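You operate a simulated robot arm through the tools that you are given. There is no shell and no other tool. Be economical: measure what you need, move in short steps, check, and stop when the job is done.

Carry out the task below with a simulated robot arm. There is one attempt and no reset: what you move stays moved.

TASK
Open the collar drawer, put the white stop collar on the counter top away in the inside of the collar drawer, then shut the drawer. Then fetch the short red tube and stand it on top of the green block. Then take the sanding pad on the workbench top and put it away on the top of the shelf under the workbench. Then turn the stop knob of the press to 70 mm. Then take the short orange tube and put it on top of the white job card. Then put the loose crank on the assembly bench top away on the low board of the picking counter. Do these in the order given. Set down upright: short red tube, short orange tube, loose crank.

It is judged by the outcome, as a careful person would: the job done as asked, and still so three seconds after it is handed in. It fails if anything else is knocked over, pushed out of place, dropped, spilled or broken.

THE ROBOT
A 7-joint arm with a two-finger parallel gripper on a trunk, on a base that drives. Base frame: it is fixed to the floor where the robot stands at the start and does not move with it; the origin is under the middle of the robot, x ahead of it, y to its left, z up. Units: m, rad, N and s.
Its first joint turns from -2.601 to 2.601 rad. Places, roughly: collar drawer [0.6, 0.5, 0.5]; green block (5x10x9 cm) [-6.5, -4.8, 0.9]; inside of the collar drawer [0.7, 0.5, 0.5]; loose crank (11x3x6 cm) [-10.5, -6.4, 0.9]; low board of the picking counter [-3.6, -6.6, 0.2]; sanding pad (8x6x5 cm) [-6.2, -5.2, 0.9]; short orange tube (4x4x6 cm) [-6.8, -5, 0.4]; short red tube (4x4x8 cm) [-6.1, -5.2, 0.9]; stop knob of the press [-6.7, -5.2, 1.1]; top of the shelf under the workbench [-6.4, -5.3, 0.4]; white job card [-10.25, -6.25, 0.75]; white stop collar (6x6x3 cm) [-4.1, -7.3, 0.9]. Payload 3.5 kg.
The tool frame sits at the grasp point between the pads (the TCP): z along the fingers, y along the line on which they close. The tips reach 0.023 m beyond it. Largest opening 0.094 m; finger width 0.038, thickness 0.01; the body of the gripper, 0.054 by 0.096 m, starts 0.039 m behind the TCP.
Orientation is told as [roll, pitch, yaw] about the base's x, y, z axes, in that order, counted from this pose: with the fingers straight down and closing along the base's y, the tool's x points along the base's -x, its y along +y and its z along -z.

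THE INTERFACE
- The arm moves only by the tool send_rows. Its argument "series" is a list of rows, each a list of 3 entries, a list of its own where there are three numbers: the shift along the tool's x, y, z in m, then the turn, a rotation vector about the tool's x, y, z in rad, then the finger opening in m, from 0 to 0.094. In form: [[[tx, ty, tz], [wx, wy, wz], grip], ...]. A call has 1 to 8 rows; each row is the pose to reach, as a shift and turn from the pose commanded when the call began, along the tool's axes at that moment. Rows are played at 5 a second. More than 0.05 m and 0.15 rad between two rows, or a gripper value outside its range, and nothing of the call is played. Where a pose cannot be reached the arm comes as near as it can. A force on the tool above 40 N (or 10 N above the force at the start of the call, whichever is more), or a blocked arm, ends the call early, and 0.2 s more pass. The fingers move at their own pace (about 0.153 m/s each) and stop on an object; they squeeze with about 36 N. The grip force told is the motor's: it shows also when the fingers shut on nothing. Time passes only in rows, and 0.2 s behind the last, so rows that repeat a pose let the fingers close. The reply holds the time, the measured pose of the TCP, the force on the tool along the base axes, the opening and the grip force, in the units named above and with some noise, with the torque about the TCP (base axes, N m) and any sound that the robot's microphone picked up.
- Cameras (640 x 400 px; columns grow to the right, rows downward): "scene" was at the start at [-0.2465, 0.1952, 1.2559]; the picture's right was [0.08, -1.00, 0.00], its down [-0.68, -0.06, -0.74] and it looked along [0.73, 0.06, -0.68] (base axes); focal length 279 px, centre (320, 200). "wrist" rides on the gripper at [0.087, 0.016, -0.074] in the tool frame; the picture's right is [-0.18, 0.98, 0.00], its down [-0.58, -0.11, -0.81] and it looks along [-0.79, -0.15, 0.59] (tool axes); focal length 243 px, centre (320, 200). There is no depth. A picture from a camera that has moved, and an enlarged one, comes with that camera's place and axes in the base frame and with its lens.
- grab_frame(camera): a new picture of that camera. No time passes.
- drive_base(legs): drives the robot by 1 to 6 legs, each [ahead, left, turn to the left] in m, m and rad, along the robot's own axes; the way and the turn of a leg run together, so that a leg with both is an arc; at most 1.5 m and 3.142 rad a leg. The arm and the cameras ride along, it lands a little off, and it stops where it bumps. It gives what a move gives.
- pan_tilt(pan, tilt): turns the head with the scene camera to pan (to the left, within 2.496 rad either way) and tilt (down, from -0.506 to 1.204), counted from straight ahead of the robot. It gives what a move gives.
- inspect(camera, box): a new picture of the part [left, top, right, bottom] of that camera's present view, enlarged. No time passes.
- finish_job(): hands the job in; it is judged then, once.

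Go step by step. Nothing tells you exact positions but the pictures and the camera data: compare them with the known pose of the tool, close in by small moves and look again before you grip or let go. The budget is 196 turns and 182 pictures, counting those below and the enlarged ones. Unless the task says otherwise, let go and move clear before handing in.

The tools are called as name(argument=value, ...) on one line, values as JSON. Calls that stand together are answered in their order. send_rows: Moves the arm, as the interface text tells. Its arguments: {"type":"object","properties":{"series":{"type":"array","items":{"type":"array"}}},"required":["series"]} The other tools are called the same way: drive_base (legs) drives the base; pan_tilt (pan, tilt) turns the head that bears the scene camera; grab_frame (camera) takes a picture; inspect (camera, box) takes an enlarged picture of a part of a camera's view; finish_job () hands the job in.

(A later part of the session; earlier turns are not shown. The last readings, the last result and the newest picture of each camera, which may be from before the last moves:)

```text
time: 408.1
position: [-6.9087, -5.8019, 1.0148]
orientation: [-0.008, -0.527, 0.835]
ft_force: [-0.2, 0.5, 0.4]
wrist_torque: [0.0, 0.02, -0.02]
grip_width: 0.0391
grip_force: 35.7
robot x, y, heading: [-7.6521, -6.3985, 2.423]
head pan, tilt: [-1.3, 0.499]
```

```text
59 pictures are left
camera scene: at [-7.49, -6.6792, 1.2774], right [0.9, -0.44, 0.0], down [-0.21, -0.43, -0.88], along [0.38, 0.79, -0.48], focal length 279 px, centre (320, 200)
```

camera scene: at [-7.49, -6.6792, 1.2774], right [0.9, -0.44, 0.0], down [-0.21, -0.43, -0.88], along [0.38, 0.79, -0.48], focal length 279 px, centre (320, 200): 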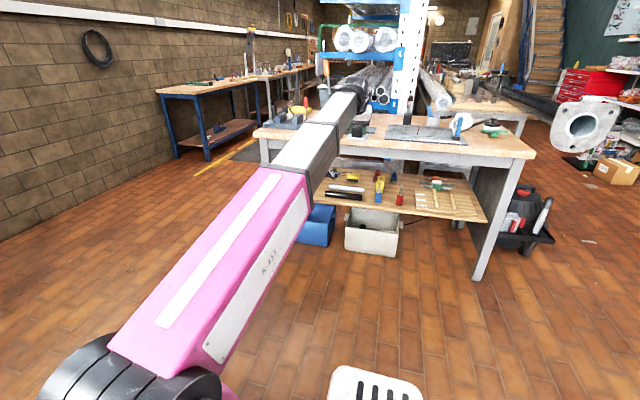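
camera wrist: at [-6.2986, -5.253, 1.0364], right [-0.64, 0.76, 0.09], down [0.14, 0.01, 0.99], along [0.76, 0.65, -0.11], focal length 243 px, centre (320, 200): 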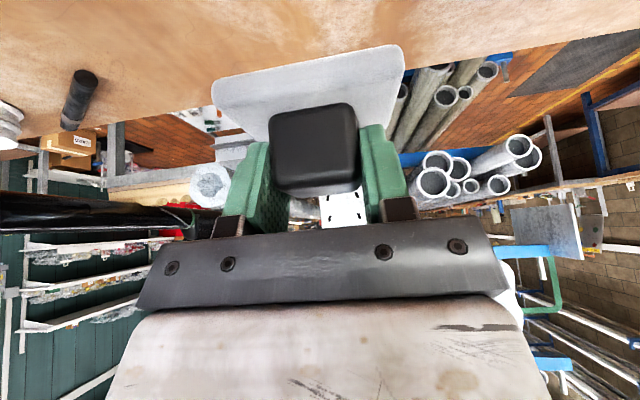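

Clear of the bench. I'll lower the pad to shelf height in front of the bench.

send_rows(series=[[[0.0309, 0.01375, 0.0317], [0, 0, 0], 0.01], [[0.0618, 0.0275, 0.0634], [0, 0, 0], 0.01], [[0.0927, 0.04125, 0.0951], [0, 0, 0], 0.01], [[0.1236, 0.055, 0.1268], [0, 0, 0], 0.01], [[0.1545, 0.0688, 0.1585], [0, 0, 0], 0.01], [[0.1854, 0.0825, 0.1902], [0, 0, 0], 0.01]])

send_rows(series=[[[0.0309, 0.01375, 0.0317], [0, 0, 0], 0.01], [[0.0618, 0.0275, 0.0634], [0, 0, 0], 0.01], [[0.0927, 0.04125, 0.0951], [0, 0, 0], 0.01], [[0.1236, 0.055, 0.1268], [0, 0, 0], 0.01], [[0.1545, 0.0688, 0.1585], [0, 0, 0], 0.01], [[0.1854, 0.0825, 0.1902], [0, 0, 0], 0.01]])

drive_base(legs=[[0.2, -0.3, 0]])

grab_frame(camera="scene")

grab_frame(camera="wrist")

```text
time: 409.5
position: [-7.0129, -5.7929, 0.7593]
orientation: [-0.007, -0.525, 0.834]
ft_force: [0.0, 0.1, -0.4]
wrist_torque: [-0.01, 0.01, 0.0]
grip_width: 0.0393
grip_force: 36.3
robot x, y, heading: [-7.6523, -6.3939, 2.416]
head pan, tilt: [-1.3, 0.499]
```

```text
time: 410.9
position: [-7.1142, -5.7889, 0.4967]
orientation: [-0.007, -0.526, 0.836]
ft_force: [0.2, -0.2, -0.7]
wrist_torque: [0.01, -0.03, 0.02]
grip_width: 0.0395
grip_force: 36.2
robot x, y, heading: [-7.6499, -6.3998, 2.419]
head pan, tilt: [-1.3, 0.499]
```

```text
time: 413.2
position: [-7.0643, -5.4284, 0.4963]
orientation: [-0.007, -0.526, 0.84]
ft_force: [0.1, 0.8, -1.3]
wrist_torque: [0.0, 0.0, 0.01]
grip_width: 0.0391
grip_force: 35.6
robot x, y, heading: [-7.6006, -6.0406, 2.422]
head pan, tilt: [-1.3, 0.499]
```

```text
58 pictures are left
camera scene: at [-7.4343, -6.3188, 1.2774], right [0.9, -0.43, 0.0], down [-0.21, -0.43, -0.88], along [0.38, 0.79, -0.48], focal length 279 px, centre (320, 200)
```

scene: 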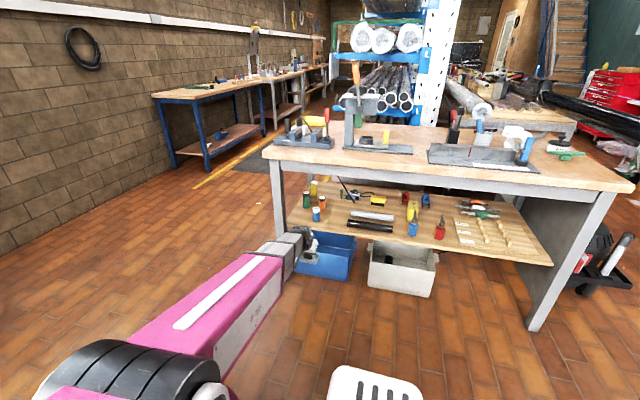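

```text
57 pictures are left
camera wrist: at [-7.1513, -5.4999, 0.5171], right [-0.62, 0.78, 0.09], down [0.14, 0.0, 0.99], along [0.77, 0.63, -0.11], focal length 243 px, centre (320, 200)
```

wrist: 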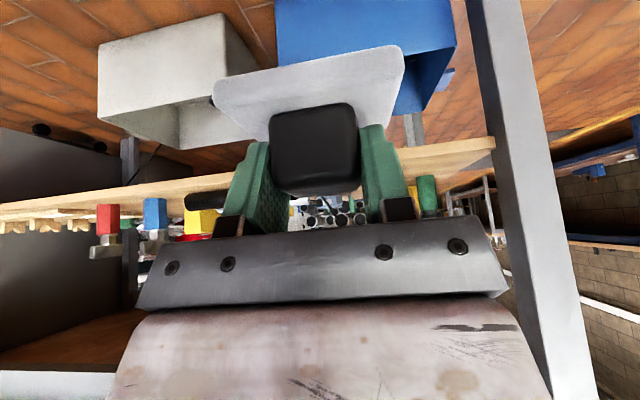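

I'm lined up at r≈-1.715. I'll check the free spot once more before inserting.

inspect(camera="scene", box=[270, 165, 430, 255])

```text
4.00 times, centred on (350, 210) of scene
camera zoom: at [-7.4343, -6.3188, 1.2774], right [0.9, -0.43, 0.0], down [-0.21, -0.43, -0.88], along [0.38, 0.79, -0.48], focal length 1117 px, centre (200, 160)
```

zoom: 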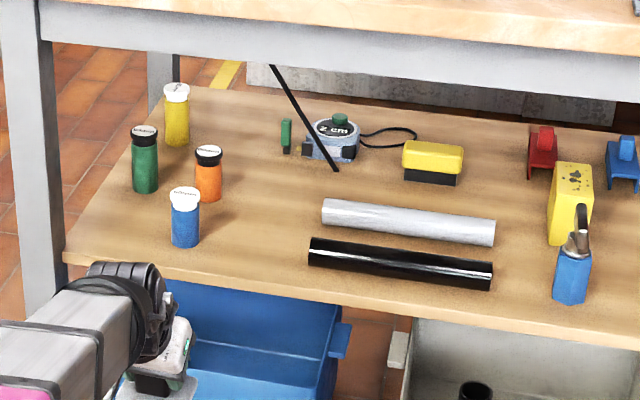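

The gap between the blue tube and the black pipe is centred at r≈-1.687. I'll trim and slide in under the bench top.

send_rows(series=[[[-0.006, -0.028, -0.0104], [0, 0, 0], 0.01]])

drive_base(legs=[[0, -0.25, 0]])

grab_frame(camera="wrist")

inspect(camera="scene", box=[230, 140, 430, 300])

```text
time: 413.6
position: [-7.0437, -5.4469, 0.5101]
orientation: [-0.008, -0.527, 0.842]
ft_force: [0.4, -1.1, -0.3]
wrist_torque: [0.04, 0.01, 0.03]
grip_width: 0.0392
grip_force: 36.2
robot x, y, heading: [-7.5954, -6.0367, 2.425]
head pan, tilt: [-1.3, 0.499]
```

```text
time: 415.4
position: [-6.874, -5.254, 0.5104]
orientation: [-0.006, -0.527, 0.837]
ft_force: [-0.8, -0.4, -1.0]
wrist_torque: [-0.07, -0.01, -0.01]
grip_width: 0.0391
grip_force: 36.3
robot x, y, heading: [-7.4295, -5.8431, 2.42]
head pan, tilt: [-1.3, 0.499]
```

```text
55 pictures are left
camera wrist: at [-6.9613, -5.3274, 0.53], right [-0.62, 0.78, 0.09], down [0.14, 0.0, 0.99], along [0.77, 0.63, -0.11], focal length 243 px, centre (320, 200)
```

wrist: 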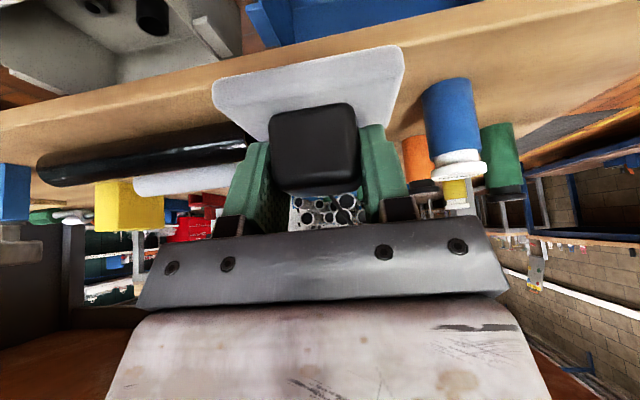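

```text
2.50 times, centred on (330, 220) of scene
camera zoom: at [-7.2661, -6.1259, 1.2774], right [0.9, -0.43, 0.0], down [-0.21, -0.43, -0.88], along [0.38, 0.79, -0.48], focal length 698 px, centre (295, 150)
```

zoom: 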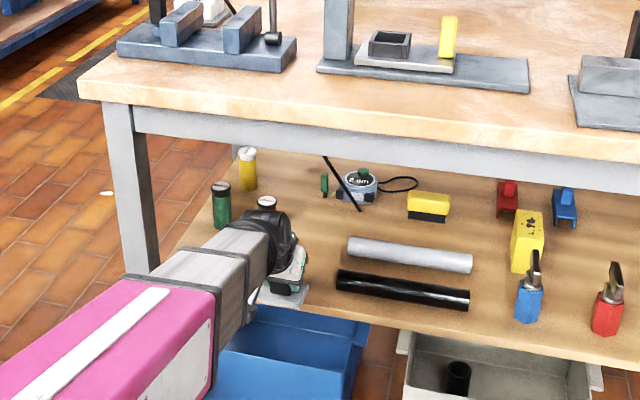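

Well centred between the two. I'll slide in the last 10 cm and then lower.

drive_base(legs=[[0, -0.105, 0]])

grab_frame(camera="wrist")

inspect(camera="scene", box=[230, 150, 400, 280])

```text
time: 416.6
position: [-6.8039, -5.175, 0.5105]
orientation: [-0.007, -0.526, 0.84]
ft_force: [0.0, -0.6, -1.1]
wrist_torque: [0.01, 0.05, 0.0]
grip_width: 0.0392
grip_force: 36.0
robot x, y, heading: [-7.358, -5.7683, 2.424]
head pan, tilt: [-1.3, 0.499]
```

```text
53 pictures are left
camera wrist: at [-6.8922, -5.248, 0.53], right [-0.62, 0.78, 0.09], down [0.14, 0.0, 0.99], along [0.77, 0.63, -0.11], focal length 243 px, centre (320, 200)
```

wrist: 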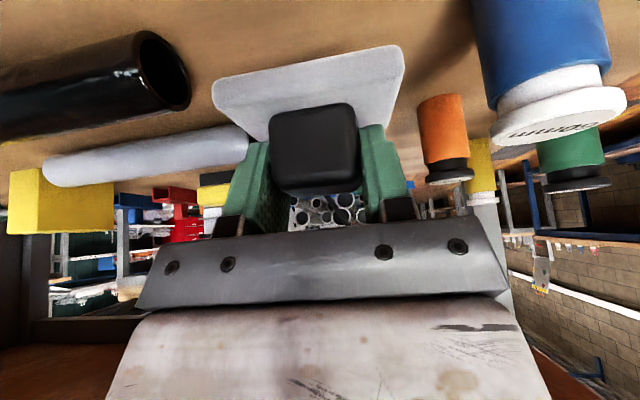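

```text
3.08 times, centred on (315, 215) of scene
camera zoom: at [-7.1967, -6.0467, 1.2774], right [0.9, -0.43, 0.0], down [-0.21, -0.43, -0.88], along [0.38, 0.79, -0.48], focal length 859 px, centre (335, 154)
```

zoom: 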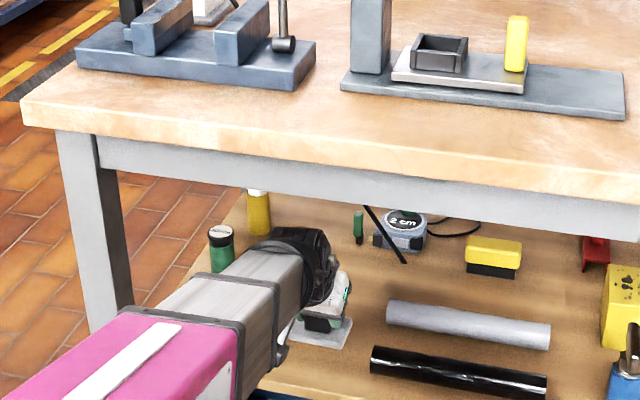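

send_rows(series=[[[0.006, 0, 0.0104], [0, 0, 0], 0.01], [[0.012, 0, 0.0208], [0, 0, 0], 0.01], [[0.016, 0, 0.0277], [0, 0, 0], 0.01], [[0.02, 0, 0.0346], [0, 0, 0], 0.01], [[0.0225, 0, 0.039], [0, 0, 0], 0.01], [[0.025, 0, 0.0433], [0, 0, 0], 0.01], [[0.0275, 0, 0.0476], [0, 0, 0], 0.01], [[0.03, 0, 0.052], [0, 0, 0], 0.01]])

inspect(camera="scene", box=[270, 190, 390, 270])

```text
time: 418.1
position: [-6.8034, -5.1742, 0.4627]
orientation: [-0.006, -0.534, 0.838]
ft_force: [-1.5, -0.1, 11.3]
wrist_torque: [-0.06, 0.28, 0.01]
grip_width: 0.0393
grip_force: 36.1
robot x, y, heading: [-7.3597, -5.766, 2.425]
head pan, tilt: [-1.3, 0.499]
stopped in row 7: the force on the tool passed its limit at 50 N (the readings are from after the stop); the commanded pose is now the measured one
```

```text
5.00 times, centred on (330, 230) of scene
camera zoom: at [-7.1969, -6.047, 1.2773], right [0.9, -0.43, 0.0], down [-0.21, -0.43, -0.88], along [0.38, 0.79, -0.48], focal length 1396 px, centre (270, 50)
```

zoom: 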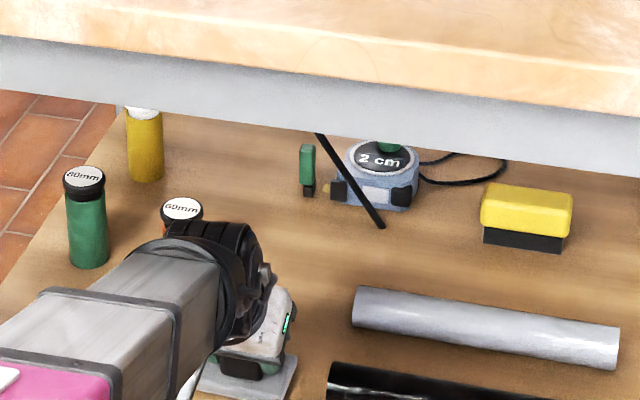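

The pad rests on the shelf (top z≈0.417). I'll open and withdraw along the tool axis.

send_rows(series=[[[0, 0, 0], [0, 0, 0], 0.05], [[0, 0, 0], [0, 0, 0], 0.065], [[0, 0, -0.02], [0, 0, 0], 0.065], [[0, 0, -0.05], [0, 0, 0], 0.065], [[0, 0, -0.08], [0, 0, 0], 0.065]])

drive_base(legs=[[0, 0.3, 0]])

grab_frame(camera="scene")

inspect(camera="scene", box=[270, 70, 430, 260])

```text
time: 419.3
position: [-6.8325, -5.2045, 0.5319]
orientation: [-0.004, -0.532, 0.839]
ft_force: [0.0, -0.2, -0.4]
wrist_torque: [0.0, -0.01, 0.0]
grip_width: 0.0651
grip_force: 0.0
robot x, y, heading: [-7.3619, -5.7663, 2.419]
head pan, tilt: [-1.3, 0.499]
```

```text
time: 421.3
position: [-7.0235, -5.4272, 0.5321]
orientation: [-0.003, -0.534, 0.833]
ft_force: [-0.6, -0.7, -0.9]
wrist_torque: [0.01, -0.03, -0.01]
grip_width: 0.0649
grip_force: 0.0
robot x, y, heading: [-7.5524, -5.9846, 2.417]
head pan, tilt: [-1.3, 0.499]
```

```text
50 pictures are left
camera scene: at [-7.3913, -6.2677, 1.2774], right [0.9, -0.44, 0.0], down [-0.21, -0.43, -0.88], along [0.38, 0.79, -0.48], focal length 279 px, centre (320, 200)
```

scene: 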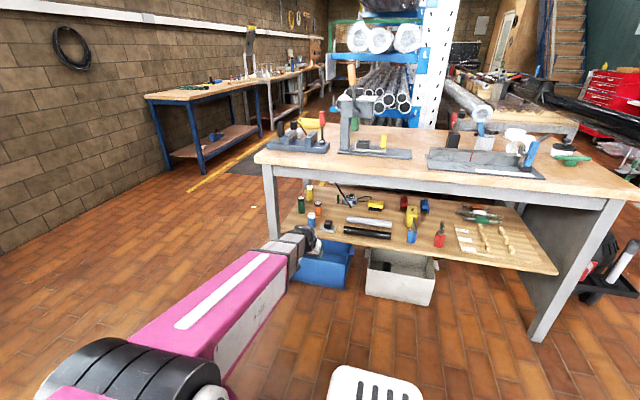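

```text
2.11 times, centred on (350, 165) of scene
camera zoom: at [-7.3913, -6.2677, 1.2774], right [0.9, -0.44, 0.0], down [-0.21, -0.43, -0.88], along [0.38, 0.79, -0.48], focal length 588 px, centre (257, 274)
```

zoom: 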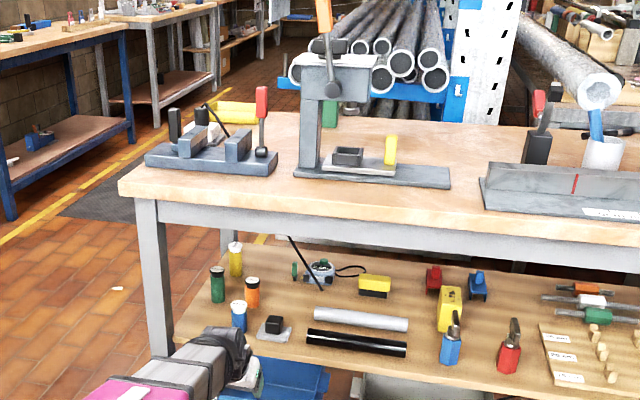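

The pad is on the shelf, released. Now the press: I'll zoom in on its top plate where the stop knob sits.

inspect(camera="scene", box=[325, 60, 385, 110])

```text
8.00 times, centred on (355, 85) of scene
camera zoom: at [-7.3913, -6.2677, 1.2774], right [0.9, -0.44, 0.0], down [-0.21, -0.43, -0.88], along [0.38, 0.79, -0.48], focal length 2234 px, centre (40, 1120)
```

zoom: 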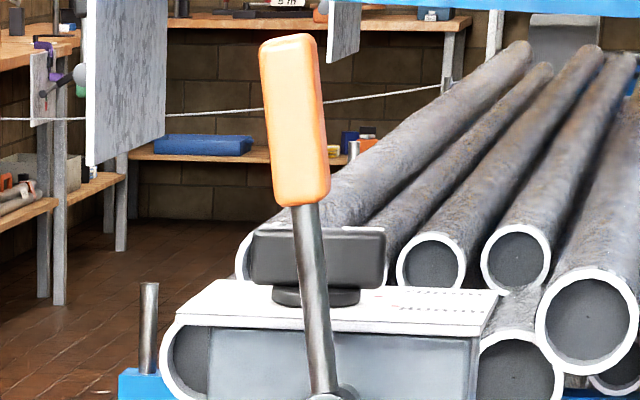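

The stop knob is a black bar-knob on the press's white top plate, with an orange lever right in front of it. I'll approach from the bench's left end; first I raise and straighten the arm.

send_rows(series=[[[-0.0215, 0, -0.0365], [0, 0, 0], 0.065], [[-0.043, 0, -0.073], [0, 0, 0], 0.065], [[-0.0645, 0, -0.1095], [0, 0, 0], 0.065], [[-0.086, 0, -0.146], [0, 0, 0], 0.065], [[-0.1075, 0, -0.1825], [0, 0, 0], 0.065], [[-0.129, 0, -0.219], [0, 0, 0], 0.065]])

send_rows(series=[[[-0.0215, 0, -0.0365], [0, 0.075, 0], 0.065], [[-0.043, 0, -0.073], [0, 0.15, 0], 0.065], [[-0.0645, 0, -0.1095], [0, 0.225, 0], 0.065], [[-0.086, 0, -0.146], [0, 0.3, 0], 0.065], [[-0.1075, 0, -0.1825], [0, 0.375, 0], 0.065], [[-0.129, 0, -0.219], [0, 0.45, 0], 0.065], [[-0.15, 0, -0.255], [0, 0.532, 0], 0.065]])

drive_base(legs=[[1.35, 0, 0], [0, 0, -1.57], [1.3, 0, 0]])

pan_tilt(pan=-1.4, tilt=0.45)

grab_frame(camera="scene")

```text
time: 422.7
position: [-7.0237, -5.4298, 0.7871]
orientation: [-0.005, -0.532, 0.834]
ft_force: [0.6, 0.6, 0.6]
wrist_torque: [0.01, -0.02, -0.01]
grip_width: 0.065
grip_force: 0.0
robot x, y, heading: [-7.5559, -5.9855, 2.417]
head pan, tilt: [-1.3, 0.499]
```

```text
time: 424.3
position: [-7.0243, -5.4236, 1.0775]
orientation: [-0.008, -0.037, 0.828]
ft_force: [8.2, 7.1, -17.1]
wrist_torque: [0.4, -0.62, -0.04]
grip_width: 0.0649
grip_force: 0.0
robot x, y, heading: [-7.5538, -5.9866, 2.413]
head pan, tilt: [-1.3, 0.499]
stopped in row 7: the force on the tool passed its limit at 125 N (the readings are from after the stop); the commanded pose is now the measured one
```

```text
time: 440.9
position: [-7.1051, -4.6898, 1.0761]
orientation: [-0.007, -0.035, -0.763]
ft_force: [10.8, -8.8, -33.1]
wrist_torque: [-1.94, -1.01, -0.35]
grip_width: 0.0647
grip_force: 0.0
robot x, y, heading: [-7.6594, -4.1529, 0.831]
head pan, tilt: [-1.3, 0.499]
```

```text
time: 441.6
position: [-7.106, -4.6894, 1.0776]
orientation: [-0.007, -0.037, -0.762]
ft_force: [4.3, -5.2, -11.0]
wrist_torque: [-0.57, -0.25, -0.08]
grip_width: 0.0649
grip_force: 0.1
robot x, y, heading: [-7.6583, -4.1508, 0.831]
head pan, tilt: [-1.4, 0.45]
```

```text
47 pictures are left
camera scene: at [-7.9439, -4.3151, 1.2818], right [-0.54, -0.84, 0.0], down [-0.37, 0.24, -0.9], along [0.76, -0.49, -0.44], focal length 279 px, centre (320, 200)
```

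scene: 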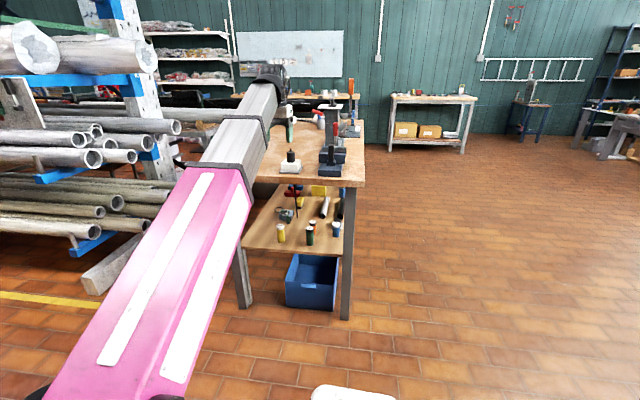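

The wrist is folded against the forearm again; I'll extend outward and raise to clear the press top.

send_rows(series=[[[-0.03, 0, 0], [0, 0.01, 0], 0.065], [[-0.06, 0, -0.01], [0, 0.02, 0], 0.065], [[-0.09, 0, -0.03], [0, 0.03, 0], 0.065], [[-0.12, 0, -0.055], [0, 0.037, 0], 0.065], [[-0.14, 0, -0.085], [0, 0.037, 0], 0.065], [[-0.15, 0, -0.11], [0, 0.037, 0], 0.065]])

inspect(camera="scene", box=[270, 60, 380, 180])

```text
time: 442.3
position: [-7.0596, -4.734, 1.092]
orientation: [-0.007, -0.025, -0.766]
ft_force: [2.7, -3.6, -5.9]
wrist_torque: [-0.23, -0.07, -0.07]
grip_width: 0.0651
grip_force: 0.2
robot x, y, heading: [-7.6614, -4.1472, 0.829]
head pan, tilt: [-1.4, 0.45]
stopped in row 3: the force on the tool passed its limit at 51 N (the readings are from after the stop); the commanded pose is now the measured one
```

```text
3.33 times, centred on (325, 120) of scene
camera zoom: at [-7.9439, -4.3152, 1.2818], right [-0.54, -0.84, 0.0], down [-0.37, 0.24, -0.9], along [0.76, -0.49, -0.44], focal length 931 px, centre (303, 467)
```

zoom: 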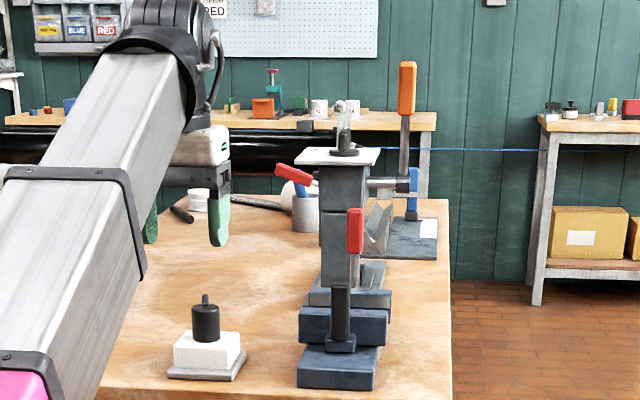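

send_rows(series=[[[0, 0, 0.03], [0, 0, 0], 0.065], [[0, 0, 0.06], [0, 0, 0], 0.065], [[-0.045, 0, 0.06], [0, 0.012, 0], 0.065], [[-0.09, 0, 0.06], [0, 0.025, 0], 0.065], [[-0.11, 0, 0.03], [0, 0.025, 0], 0.065], [[-0.11, 0, 0.0], [0, 0.025, 0], 0.065], [[-0.11, 0, -0.03], [0, 0.025, 0], 0.065], [[-0.11, 0, -0.07], [0, 0.025, 0], 0.065]])

```text
time: 443.9
position: [-6.9785, -4.809, 1.1263]
orientation: [-0.007, -0.012, -0.764]
ft_force: [2.5, -2.9, -6.3]
wrist_torque: [-0.32, -0.09, -0.07]
grip_width: 0.065
grip_force: 0.0
robot x, y, heading: [-7.6575, -4.1493, 0.831]
head pan, tilt: [-1.4, 0.45]
stopped in row 8: the force on the tool passed its limit at 60 N (the readings are from after the stop); the commanded pose is now the measured one
```

I can just hold the fingertips at about z 1.10, and the knob's bar lies along my reach direction, so I can slide the fingers along both its sides. I'll line up and approach to look at the scale.

send_rows(series=[[[0, 0, 0.006], [0, 0, 0], 0.06]])

drive_base(legs=[[-0.117, 0, 0.018], [0, -0.26, 0]])

grab_frame(camera="wrist")

inspect(camera="scene", box=[250, 60, 390, 160])

```text
time: 444.3
position: [-6.9801, -4.8089, 1.1203]
orientation: [-0.009, -0.011, -0.763]
ft_force: [-0.6, -0.5, -0.1]
wrist_torque: [-0.01, 0.0, 0.0]
grip_width: 0.0598
grip_force: 0.0
robot x, y, heading: [-7.6625, -4.1491, 0.831]
head pan, tilt: [-1.4, 0.45]
```

```text
time: 447.0
position: [-6.8501, -5.0608, 1.12]
orientation: [-0.008, -0.01, -0.748]
ft_force: [-0.3, 0.6, -0.8]
wrist_torque: [0.0, -0.02, 0.03]
grip_width: 0.0602
grip_force: 0.1
robot x, y, heading: [-7.5391, -4.4108, 0.842]
head pan, tilt: [-1.4, 0.45]
```

```text
45 pictures are left
camera wrist: at [-6.9035, -4.9899, 1.1924], right [0.8, 0.59, -0.01], down [0.35, -0.46, 0.81], along [0.48, -0.66, -0.58], focal length 243 px, centre (320, 200)
```

wrist: 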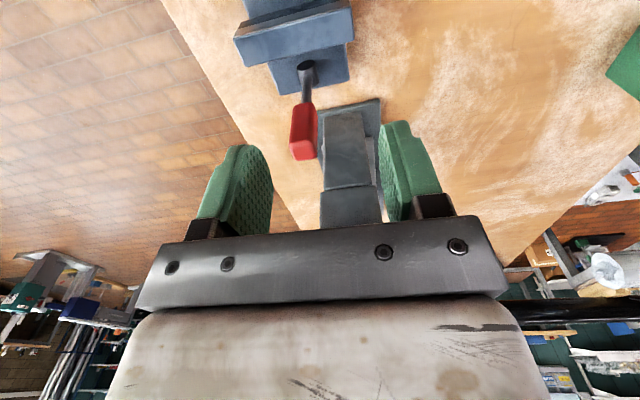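

```text
4.00 times, centred on (320, 110) of scene
camera zoom: at [-7.8224, -4.5829, 1.2818], right [-0.53, -0.85, 0.0], down [-0.37, 0.23, -0.9], along [0.77, -0.47, -0.44], focal length 1117 px, centre (320, 560)
```

zoom: 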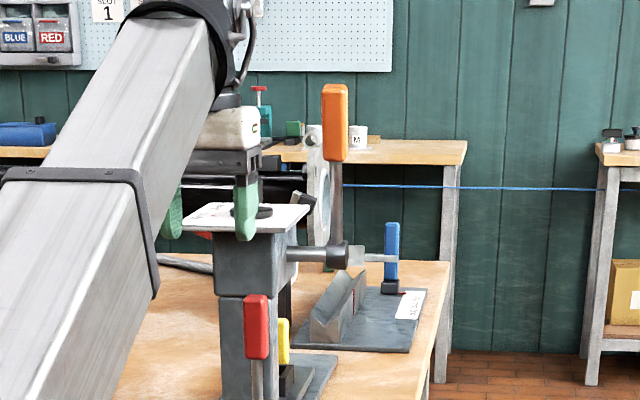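

The knob sits at about (-6.714, -5.189). I'll creep in with the fingers straddling the bar and look from the wrist camera.

send_rows(series=[[[0, -0.006, -0.005], [0, 0, -0.02], 0.06]])

drive_base(legs=[[0, -0.1, 0]])

grab_frame(camera="wrist")

inspect(camera="scene", box=[270, 90, 340, 140])

```text
time: 447.4
position: [-6.8544, -5.0664, 1.1253]
orientation: [-0.009, -0.014, -0.731]
ft_force: [15.1, -0.1, -15.3]
wrist_torque: [-1.29, 0.73, -1.34]
grip_width: 0.0601
grip_force: 0.2
robot x, y, heading: [-7.5415, -4.4117, 0.846]
head pan, tilt: [-1.4, 0.45]
```

```text
time: 448.6
position: [-6.7805, -5.1305, 1.1246]
orientation: [-0.009, -0.013, -0.729]
ft_force: [13.4, -6.0, -29.4]
wrist_torque: [-2.06, -0.29, -0.86]
grip_width: 0.0598
grip_force: 0.0
robot x, y, heading: [-7.4662, -4.477, 0.845]
head pan, tilt: [-1.4, 0.45]
```

```text
43 pictures are left
camera wrist: at [-6.8357, -5.0606, 1.1968], right [0.79, 0.61, -0.01], down [0.36, -0.46, 0.81], along [0.49, -0.65, -0.58], focal length 243 px, centre (320, 200)
```

wrist: 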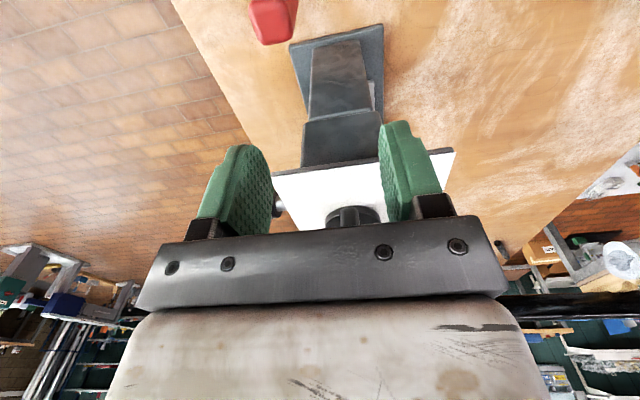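

```text
8.00 times, centred on (305, 115) of scene
camera zoom: at [-7.7495, -4.6477, 1.2818], right [-0.53, -0.85, 0.0], down [-0.37, 0.23, -0.9], along [0.76, -0.47, -0.44], focal length 2234 px, centre (440, 880)
```

zoom: 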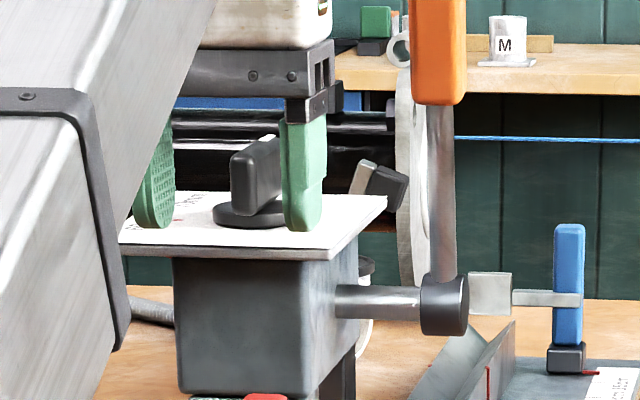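

The fingers straddle the bar-knob on the white scale plate. I'll zoom the wrist view to read the scale.

inspect(camera="wrist", box=[265, 145, 465, 235])

```text
3.20 times, centred on (365, 190) of wrist
camera zoom: at [-6.8357, -5.0606, 1.1968], right [0.79, 0.61, -0.01], down [0.36, -0.46, 0.81], along [0.49, -0.65, -0.58], focal length 776 px, centre (176, 232)
```

zoom: 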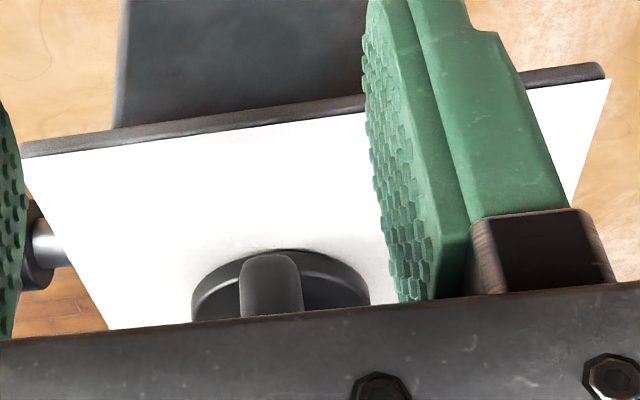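

The near half is blank; the scale is on the far side. I'll slide along the bar a further 12 cm so the wrist camera looks onto it.

send_rows(series=[[[0, 0.006, 0.003], [0, 0, 0], 0.065]])

drive_base(legs=[[0, -0.1, 0]])

grab_frame(camera="wrist")

```text
time: 449.0
position: [-6.7756, -5.1267, 1.1203]
orientation: [-0.008, -0.013, -0.729]
ft_force: [0.1, -0.2, 0.8]
wrist_torque: [-0.02, -0.02, 0.04]
grip_width: 0.0649
grip_force: 0.0
robot x, y, heading: [-7.4675, -4.4771, 0.846]
head pan, tilt: [-1.4, 0.45]
```

```text
time: 450.1
position: [-6.7039, -5.1903, 1.1213]
orientation: [-0.009, -0.012, -0.728]
ft_force: [0.2, 0.5, 0.0]
wrist_torque: [-0.02, 0.01, 0.0]
grip_width: 0.0649
grip_force: 0.0
robot x, y, heading: [-7.3953, -4.5396, 0.845]
head pan, tilt: [-1.4, 0.45]
```

```text
40 pictures are left
camera wrist: at [-6.7583, -5.1203, 1.1937], right [0.79, 0.61, -0.01], down [0.36, -0.46, 0.81], along [0.49, -0.65, -0.58], focal length 243 px, centre (320, 200)
```

wrist: 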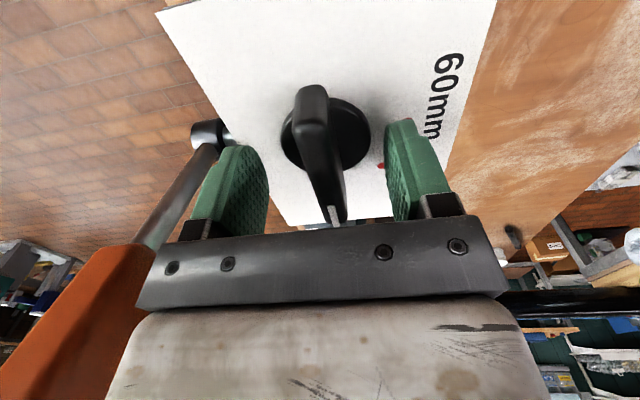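

The pointer tip now points away from me (toward +r); "60mm" is on the back side. I'll slide 9 cm further to see the other marks.

drive_base(legs=[[0, -0.09, 0]])

grab_frame(camera="wrist")

```text
time: 451.2
position: [-6.6345, -5.2476, 1.122]
orientation: [-0.009, -0.012, -0.724]
ft_force: [0.6, -0.8, 0.1]
wrist_torque: [-0.02, -0.03, 0.02]
grip_width: 0.0649
grip_force: 0.0
robot x, y, heading: [-7.3258, -4.6021, 0.845]
head pan, tilt: [-1.4, 0.45]
```

```text
39 pictures are left
camera wrist: at [-6.6896, -5.1771, 1.1937], right [0.79, 0.61, -0.01], down [0.36, -0.45, 0.81], along [0.5, -0.65, -0.58], focal length 243 px, centre (320, 200)
```

wrist: 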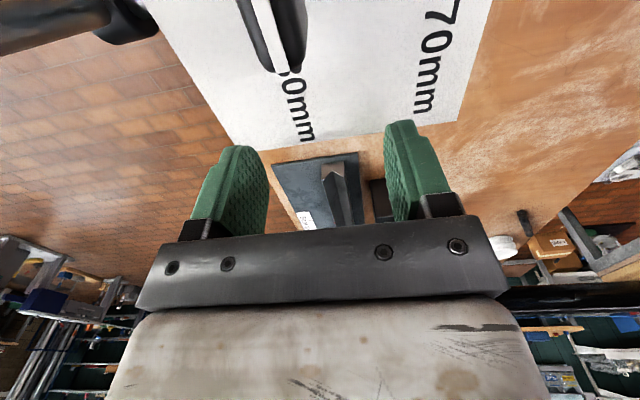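

The pointer now stands at "80mm"; "70mm" is at the back-right corner, about 49° counter-clockwise from it. I'll go back over the knob and align the tool with the bar.

drive_base(legs=[[0, 0.09, 0]])

```text
time: 452.3
position: [-6.7049, -5.1879, 1.1208]
orientation: [-0.007, -0.012, -0.727]
ft_force: [-0.3, -0.5, -0.4]
wrist_torque: [0.0, 0.0, 0.0]
grip_width: 0.065
grip_force: 0.0
robot x, y, heading: [-7.3957, -4.5383, 0.846]
head pan, tilt: [-1.4, 0.45]
```

send_rows(series=[[[0, 0, 0], [0, 0, 0.126], 0.065], [[0, 0, 0], [0, 0, 0.126], 0.04], [[0, 0, 0], [0, 0, 0.126], 0.02], [[0, 0, 0], [0, 0, 0.126], 0.01], [[0, 0, 0], [0, 0, 0.126], 0.01]])

grab_frame(camera="wrist")

```text
time: 453.5
position: [-6.7024, -5.1879, 1.1216]
orientation: [-0.006, -0.015, -0.85]
ft_force: [4.2, 3.3, 0.7]
wrist_torque: [0.39, -1.01, 1.71]
grip_width: 0.0185
grip_force: 44.8
robot x, y, heading: [-7.3975, -4.5378, 0.848]
head pan, tilt: [-1.4, 0.45]
```

```text
38 pictures are left
camera wrist: at [-6.7486, -5.1112, 1.1939], right [0.86, 0.51, 0.0], down [0.3, -0.5, 0.81], along [0.41, -0.7, -0.58], focal length 243 px, centre (320, 200)
```

wrist: 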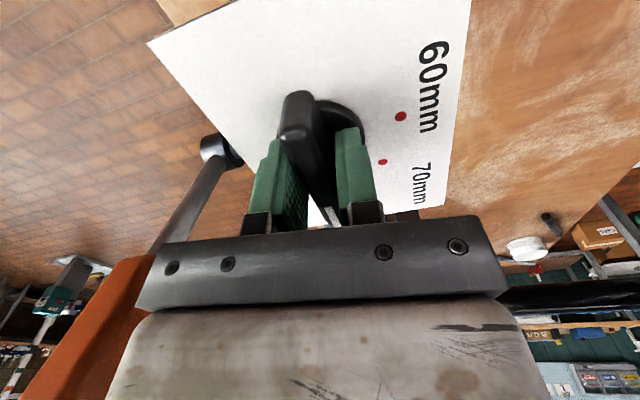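

I can see the red ticks: 60 at world angle 49°, 70 at 4°; the pointer is at about -49°. I'll rotate the gripped knob by +0.93 rad.

send_rows(series=[[[0, 0, 0], [0, 0, -0.12], 0.01], [[0, 0, 0], [0, 0, -0.24], 0.01], [[0, 0, 0], [0, 0, -0.36], 0.01], [[0, 0, 0], [0, 0, -0.48], 0.01], [[0, 0, 0], [0, 0, -0.6], 0.01], [[0, 0, 0], [0, 0, -0.72], 0.01], [[0, 0, 0], [0, 0, -0.84], 0.01], [[0, 0, 0], [0, 0, -0.93], 0.01]])

grab_frame(camera="wrist")

```text
time: 454.1
position: [-6.7026, -5.1882, 1.1206]
orientation: [-0.007, -0.018, -0.665]
ft_force: [-1.5, 0.5, -2.1]
wrist_torque: [0.46, -1.3, -0.07]
grip_width: 0.014
grip_force: 45.6
robot x, y, heading: [-7.394, -4.5416, 0.844]
head pan, tilt: [-1.4, 0.45]
stopped in row 2: the force on the tool passed its limit at 60 N (the readings are from after the stop); the commanded pose is now the measured one
```

```text
37 pictures are left
camera wrist: at [-6.762, -5.1206, 1.1936], right [0.75, 0.66, 0.0], down [0.38, -0.43, 0.82], along [0.54, -0.62, -0.58], focal length 243 px, centre (320, 200)
```

wrist: 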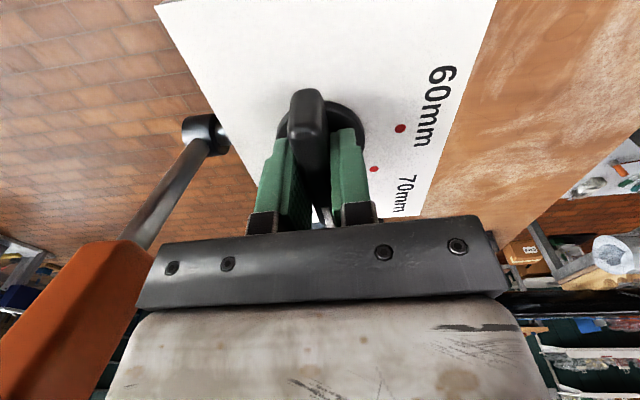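

The grip has now settled flush on the bar (14 mm), so the bar angle equals the tool yaw (-38°). I'll turn the remaining 0.73 rad more slowly.

send_rows(series=[[[0, 0, 0], [0, 0, -0.08], 0.01], [[0, 0, 0], [0, 0, -0.16], 0.01], [[0, 0, 0], [0, 0, -0.24], 0.01], [[0, 0, 0], [0, 0, -0.32], 0.01], [[0, 0, 0], [0, 0, -0.4], 0.01], [[0, 0, 0], [0, 0, -0.48], 0.01], [[0, 0, 0], [0, 0, -0.56], 0.01], [[0, 0, 0], [0, 0, -0.64], 0.01]])

grab_frame(camera="wrist")

```text
time: 454.5
position: [-6.7024, -5.1874, 1.1219]
orientation: [-0.009, -0.019, -0.621]
ft_force: [-2.4, -2.7, -2.8]
wrist_torque: [0.76, -0.92, 0.12]
grip_width: 0.0142
grip_force: 44.8
robot x, y, heading: [-7.4014, -4.5391, 0.85]
head pan, tilt: [-1.4, 0.45]
stopped in row 1: the force on the tool passed its limit at 47 N (the readings are from after the stop); the commanded pose is now the measured one
```

```text
36 pictures are left
camera wrist: at [-6.765, -5.123, 1.1933], right [0.72, 0.69, -0.01], down [0.4, -0.41, 0.82], along [0.56, -0.59, -0.57], focal length 243 px, centre (320, 200)
```

wrist: 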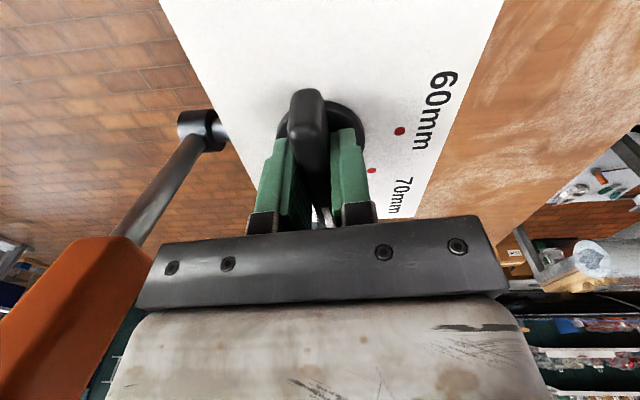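

send_rows(series=[[[0.001, 0, 0.004], [0, 0, 0], 0.01], [[0.001, 0, 0.004], [0, 0, -0.03], 0.01], [[0.001, 0, 0.004], [0, 0, -0.06], 0.01], [[0.001, 0, 0.004], [0, 0, -0.09], 0.01], [[0.001, 0, 0.004], [0, 0, -0.12], 0.01], [[0.001, 0, 0.004], [0, 0, -0.15], 0.01], [[0.001, 0, 0.004], [0, 0, -0.18], 0.01], [[0.001, 0, 0.004], [0, 0, -0.21], 0.01]])

```text
time: 455.2
position: [-6.7028, -5.1877, 1.119]
orientation: [-0.007, -0.024, -0.58]
ft_force: [-4.9, 2.3, 6.5]
wrist_torque: [0.74, -1.26, -0.01]
grip_width: 0.0141
grip_force: 45.1
robot x, y, heading: [-7.3969, -4.5357, 0.84]
head pan, tilt: [-1.4, 0.45]
stopped in row 3: the force on the tool passed its limit at 42 N (the readings are from after the stop); the commanded pose is now the measured one
```

send_rows(series=[[[0, 0, -0.002], [0, 0, -0.015], 0.01], [[0, 0, -0.002], [0, 0, -0.03], 0.01], [[0, 0, -0.002], [0, 0, -0.045], 0.01], [[0, 0, -0.002], [0, 0, -0.06], 0.01], [[0, 0, -0.002], [0, 0, -0.075], 0.01], [[0, 0, -0.002], [0, 0, -0.09], 0.01], [[0, 0, -0.002], [0, 0, -0.105], 0.01], [[0, 0, -0.002], [0, 0, -0.12], 0.01]])

```text
time: 456.1
position: [-6.7032, -5.1874, 1.1192]
orientation: [-0.012, -0.022, -0.53]
ft_force: [-1.1, -7.0, -14.3]
wrist_torque: [1.27, -0.61, 0.42]
grip_width: 0.014
grip_force: 45.1
robot x, y, heading: [-7.3925, -4.5364, 0.851]
head pan, tilt: [-1.4, 0.45]
stopped in row 4: the force on the tool passed its limit at 42 N (the readings are from after the stop); the commanded pose is now the measured one
```

The yaw turn makes the folded hand touch the forearm. I'll tip the tool slightly about its closing axis to gain room, then continue turning.

send_rows(series=[[[0, 0, -0.001], [0, -0.04, 0], 0.01], [[0, 0, -0.002], [0, -0.08, 0], 0.01], [[0, 0, -0.003], [0, -0.12, 0], 0.01], [[0, 0, -0.003], [0, -0.15, 0], 0.01]])

send_rows(series=[[[0, 0, 0], [0.004, 0, -0.03], 0.01], [[0, 0, 0], [0.009, 0, -0.06], 0.01], [[0, 0, 0], [0.013, 0, -0.09], 0.01], [[0, 0, 0], [0.018, 0, -0.12], 0.01], [[0, 0, 0], [0.022, 0, -0.15], 0.01], [[0, 0, 0], [0.027, 0, -0.18], 0.01], [[0, 0, 0], [0.031, 0, -0.21], 0.01], [[0, 0, 0], [0.036, 0, -0.24], 0.01]])

```text
time: 457.1
position: [-6.7045, -5.188, 1.1223]
orientation: [-0.01, -0.173, -0.53]
ft_force: [-8.1, 2.1, -19.8]
wrist_torque: [1.68, 0.54, 0.0]
grip_width: 0.014
grip_force: 45.4
robot x, y, heading: [-7.3971, -4.5435, 0.85]
head pan, tilt: [-1.4, 0.45]
```

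```text
time: 458.9
position: [-6.7041, -5.1863, 1.1232]
orientation: [-0.086, -0.159, -0.286]
ft_force: [-13.3, 13.3, -8.9]
wrist_torque: [1.47, -0.75, -0.02]
grip_width: 0.0161
grip_force: 44.8
robot x, y, heading: [-7.3993, -4.5378, 0.838]
head pan, tilt: [-1.4, 0.45]
```

Turning works now. I'll correct the small roll and turn the remaining 0.35 rad.

send_rows(series=[[[0, 0, 0], [-0.025, 0, -0.03], 0.01], [[0, 0, 0], [-0.05, 0, -0.07], 0.01], [[0, 0, 0], [-0.07, 0, -0.11], 0.01], [[0, 0, 0], [-0.085, 0, -0.16], 0.01], [[0, 0, 0], [-0.1, 0, -0.21], 0.01], [[0, 0, 0], [-0.115, 0, -0.26], 0.01], [[0, 0, 0], [-0.13, 0, -0.31], 0.01], [[0, 0, 0], [-0.14, 0, -0.347], 0.01]])

grab_frame(camera="wrist")

```text
time: 460.7
position: [-6.7024, -5.1886, 1.1242]
orientation: [-0.001, -0.145, 0.065]
ft_force: [-7.5, 2.5, 10.0]
wrist_torque: [0.32, -0.67, 0.05]
grip_width: 0.0139
grip_force: 44.9
robot x, y, heading: [-7.396, -4.5421, 0.85]
head pan, tilt: [-1.4, 0.45]
```

```text
35 pictures are left
camera wrist: at [-6.8005, -5.1784, 1.1839], right [0.12, 0.99, 0.02], down [0.46, -0.08, 0.88], along [0.88, -0.09, -0.47], focal length 243 px, centre (320, 200)
```

wrist: 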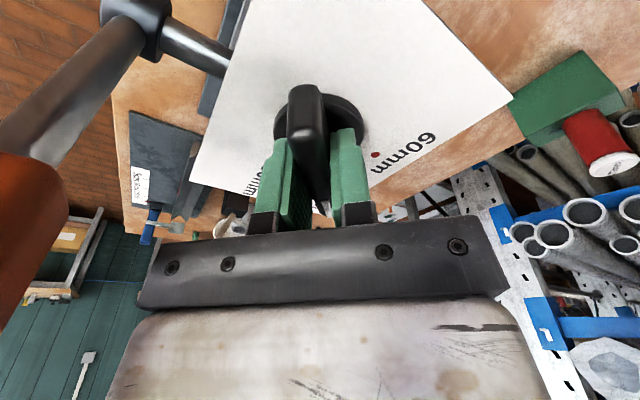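

The bar is now at the 70 angle (tool yaw 0.065). I'll open wide and lift off while tipping the tool for clearance.

send_rows(series=[[[0, 0, 0], [0, 0, 0], 0.05], [[0, 0, 0], [0, 0, 0], 0.08], [[0, 0, -0.008], [0, -0.05, 0], 0.08], [[0, 0, -0.016], [0, -0.1, 0], 0.08], [[0, 0, -0.024], [0, -0.15, 0], 0.08], [[0, 0, -0.032], [0, -0.2, 0], 0.08], [[0, 0, -0.04], [0, -0.25, 0], 0.08], [[0, 0, -0.048], [0, -0.3, 0], 0.08]])

grab_frame(camera="wrist")

```text
time: 462.5
position: [-6.7106, -5.1872, 1.1711]
orientation: [0.0, -0.445, 0.064]
ft_force: [-0.5, 0.2, -0.6]
wrist_torque: [-0.03, 0.0, 0.01]
grip_width: 0.0799
grip_force: 0.0
robot x, y, heading: [-7.3983, -4.5406, 0.841]
head pan, tilt: [-1.4, 0.45]
```

```text
34 pictures are left
camera wrist: at [-6.8221, -5.1793, 1.2005], right [0.1, 0.99, 0.08], down [0.18, -0.1, 0.98], along [0.98, -0.09, -0.19], focal length 243 px, centre (320, 200)
```

wrist: 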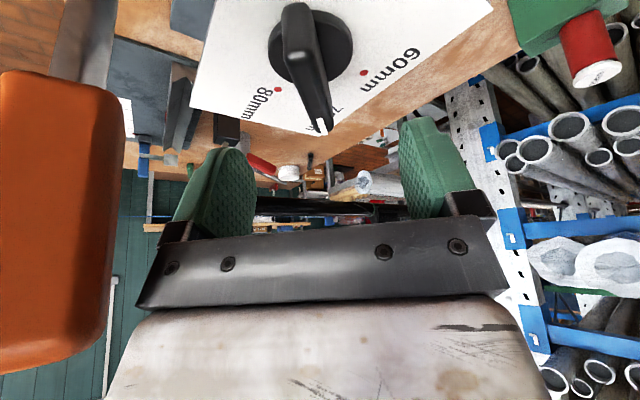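

The pointer is near 70; I'll zoom in to check its alignment with the tick marks.

inspect(camera="wrist", box=[230, 0, 430, 140])

```text
2.86 times, centred on (330, 70) of wrist
camera zoom: at [-6.8221, -5.1793, 1.2005], right [0.1, 0.99, 0.08], down [0.18, -0.1, 0.98], along [0.98, -0.09, -0.19], focal length 693 px, centre (291, 571)
```

zoom: 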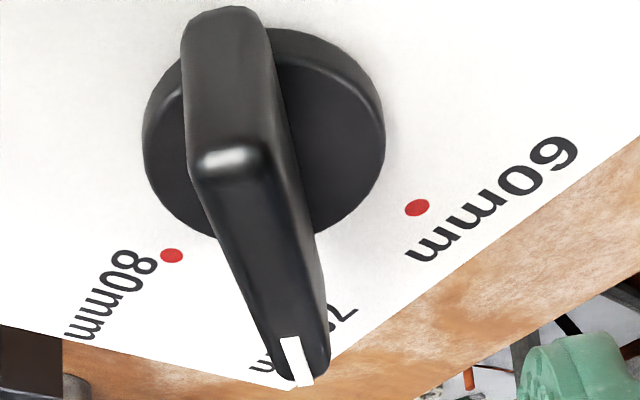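

The pointer reads 70 within about a millimetre, midway between the 60 and 80 dots. Now the orange tube on the shelf: I'll leave the press, then bring the arm down with a 40° forward tilt.

drive_base(legs=[[0, 0.55, 0], [-1.2, 0, 0]])

send_rows(series=[[[0, 0, 0], [0.057, 0, 0.119], 0.06], [[0, 0, 0], [0.113, 0, 0.238], 0.06], [[0, 0, 0], [0.17, 0, 0.357], 0.06], [[0, 0, 0], [0.227, 0, 0.475], 0.06], [[0, 0, 0], [0.283, 0, 0.594], 0.06], [[0, 0, 0], [0.34, 0, 0.713], 0.06]])

send_rows(series=[[[0, 0, 0], [0, -0.128, 0], 0.06], [[0, 0, 0], [0, -0.255, 0], 0.06], [[0, 0, 0], [0, -0.255, 0], 0.06]])

send_rows(series=[[[0.038, 0, 0.0284], [0, 0, 0], 0.06], [[0.076, 0, 0.0568], [0, 0, 0], 0.06], [[0.114, 0, 0.0852], [0, 0, 0], 0.06], [[0.152, 0, 0.1136], [0, 0, 0], 0.06], [[0.19, 0, 0.142], [0, 0, 0], 0.06], [[0.228, 0, 0.1704], [0, 0, 0], 0.06], [[0.266, 0, 0.1988], [0, 0, 0], 0.06]])

send_rows(series=[[[0.038, 0, 0.0284], [0, 0, 0], 0.06], [[0.076, 0, 0.0568], [0, 0, 0], 0.06], [[0.114, 0, 0.0852], [0, 0, 0], 0.06], [[0.152, 0, 0.1136], [0, 0, 0], 0.06], [[0.19, 0, 0.142], [0, 0, 0], 0.06], [[0.228, 0, 0.1704], [0, 0, 0], 0.06]])

```text
time: 471.4
position: [-7.9115, -5.7311, 1.1711]
orientation: [0.001, -0.444, 0.072]
ft_force: [-0.1, 0.1, 0.1]
wrist_torque: [0.01, -0.03, 0.04]
grip_width: 0.0797
grip_force: 0.0
robot x, y, heading: [-8.6023, -5.0892, 0.85]
head pan, tilt: [-1.4, 0.45]
```

```text
time: 472.8
position: [-7.9106, -5.7316, 1.1718]
orientation: [0.001, -0.444, -0.721]
ft_force: [0.6, -0.5, 0.6]
wrist_torque: [0.01, 0.0, 0.01]
grip_width: 0.0599
grip_force: 0.0
robot x, y, heading: [-8.603, -5.0901, 0.86]
head pan, tilt: [-1.4, 0.45]
```

```text
time: 473.6
position: [-7.9106, -5.7312, 1.1714]
orientation: [-0.001, -0.702, -0.717]
ft_force: [-0.3, 0.3, 0.3]
wrist_torque: [0.01, 0.01, 0.01]
grip_width: 0.0601
grip_force: 0.1
robot x, y, heading: [-8.6035, -5.0905, 0.856]
head pan, tilt: [-1.4, 0.45]
```

```text
time: 475.2
position: [-7.9697, -5.6827, 0.8444]
orientation: [0.001, -0.699, -0.716]
ft_force: [1.0, 0.7, -0.1]
wrist_torque: [-0.01, 0.02, 0.01]
grip_width: 0.0601
grip_force: 0.1
robot x, y, heading: [-8.6005, -5.0874, 0.861]
head pan, tilt: [-1.4, 0.45]
```

```text
time: 476.6
position: [-8.0135, -5.6362, 0.5713]
orientation: [0.0, -0.7, -0.718]
ft_force: [0.1, -0.4, 0.5]
wrist_torque: [0.01, -0.01, -0.01]
grip_width: 0.0602
grip_force: 0.1
robot x, y, heading: [-8.6008, -5.089, 0.855]
head pan, tilt: [-1.4, 0.45]
```

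drive_base(legs=[[0.1, -0.91, 0], [0, 0, 1.215]])

grab_frame(camera="scene")

grab_frame(camera="wrist")

```text
time: 484.3
position: [-7.1438, -5.2413, 0.573]
orientation: [-0.001, -0.699, 0.484]
ft_force: [-0.1, 0.8, -0.2]
wrist_torque: [0.04, 0.02, -0.02]
grip_width: 0.0601
grip_force: 0.2
robot x, y, heading: [-7.8635, -5.5929, 2.057]
head pan, tilt: [-1.4, 0.45]
```

```text
32 pictures are left
camera scene: at [-7.806, -5.9194, 1.2818], right [0.61, -0.79, 0.0], down [-0.34, -0.27, -0.9], along [0.71, 0.55, -0.44], focal length 279 px, centre (320, 200)
```

scene: 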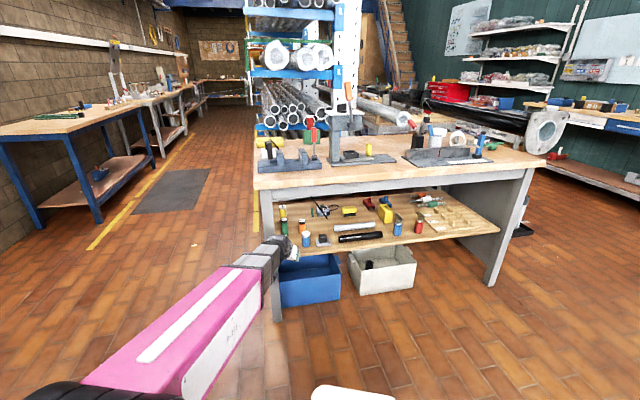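

```text
31 pictures are left
camera wrist: at [-7.2523, -5.2797, 0.5724], right [-0.33, 0.94, 0.12], down [-0.02, -0.13, 0.99], along [0.94, 0.33, 0.06], focal length 243 px, centre (320, 200)
```

wrist: 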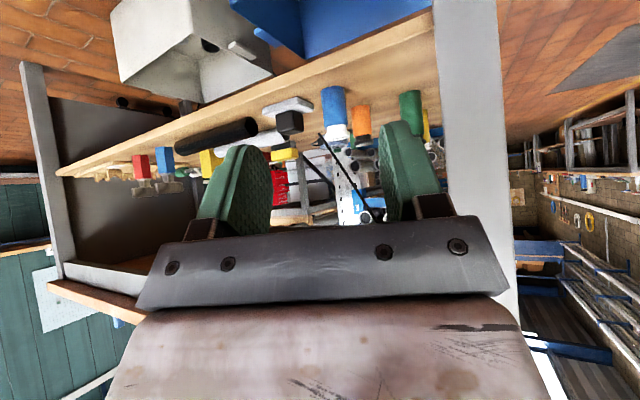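

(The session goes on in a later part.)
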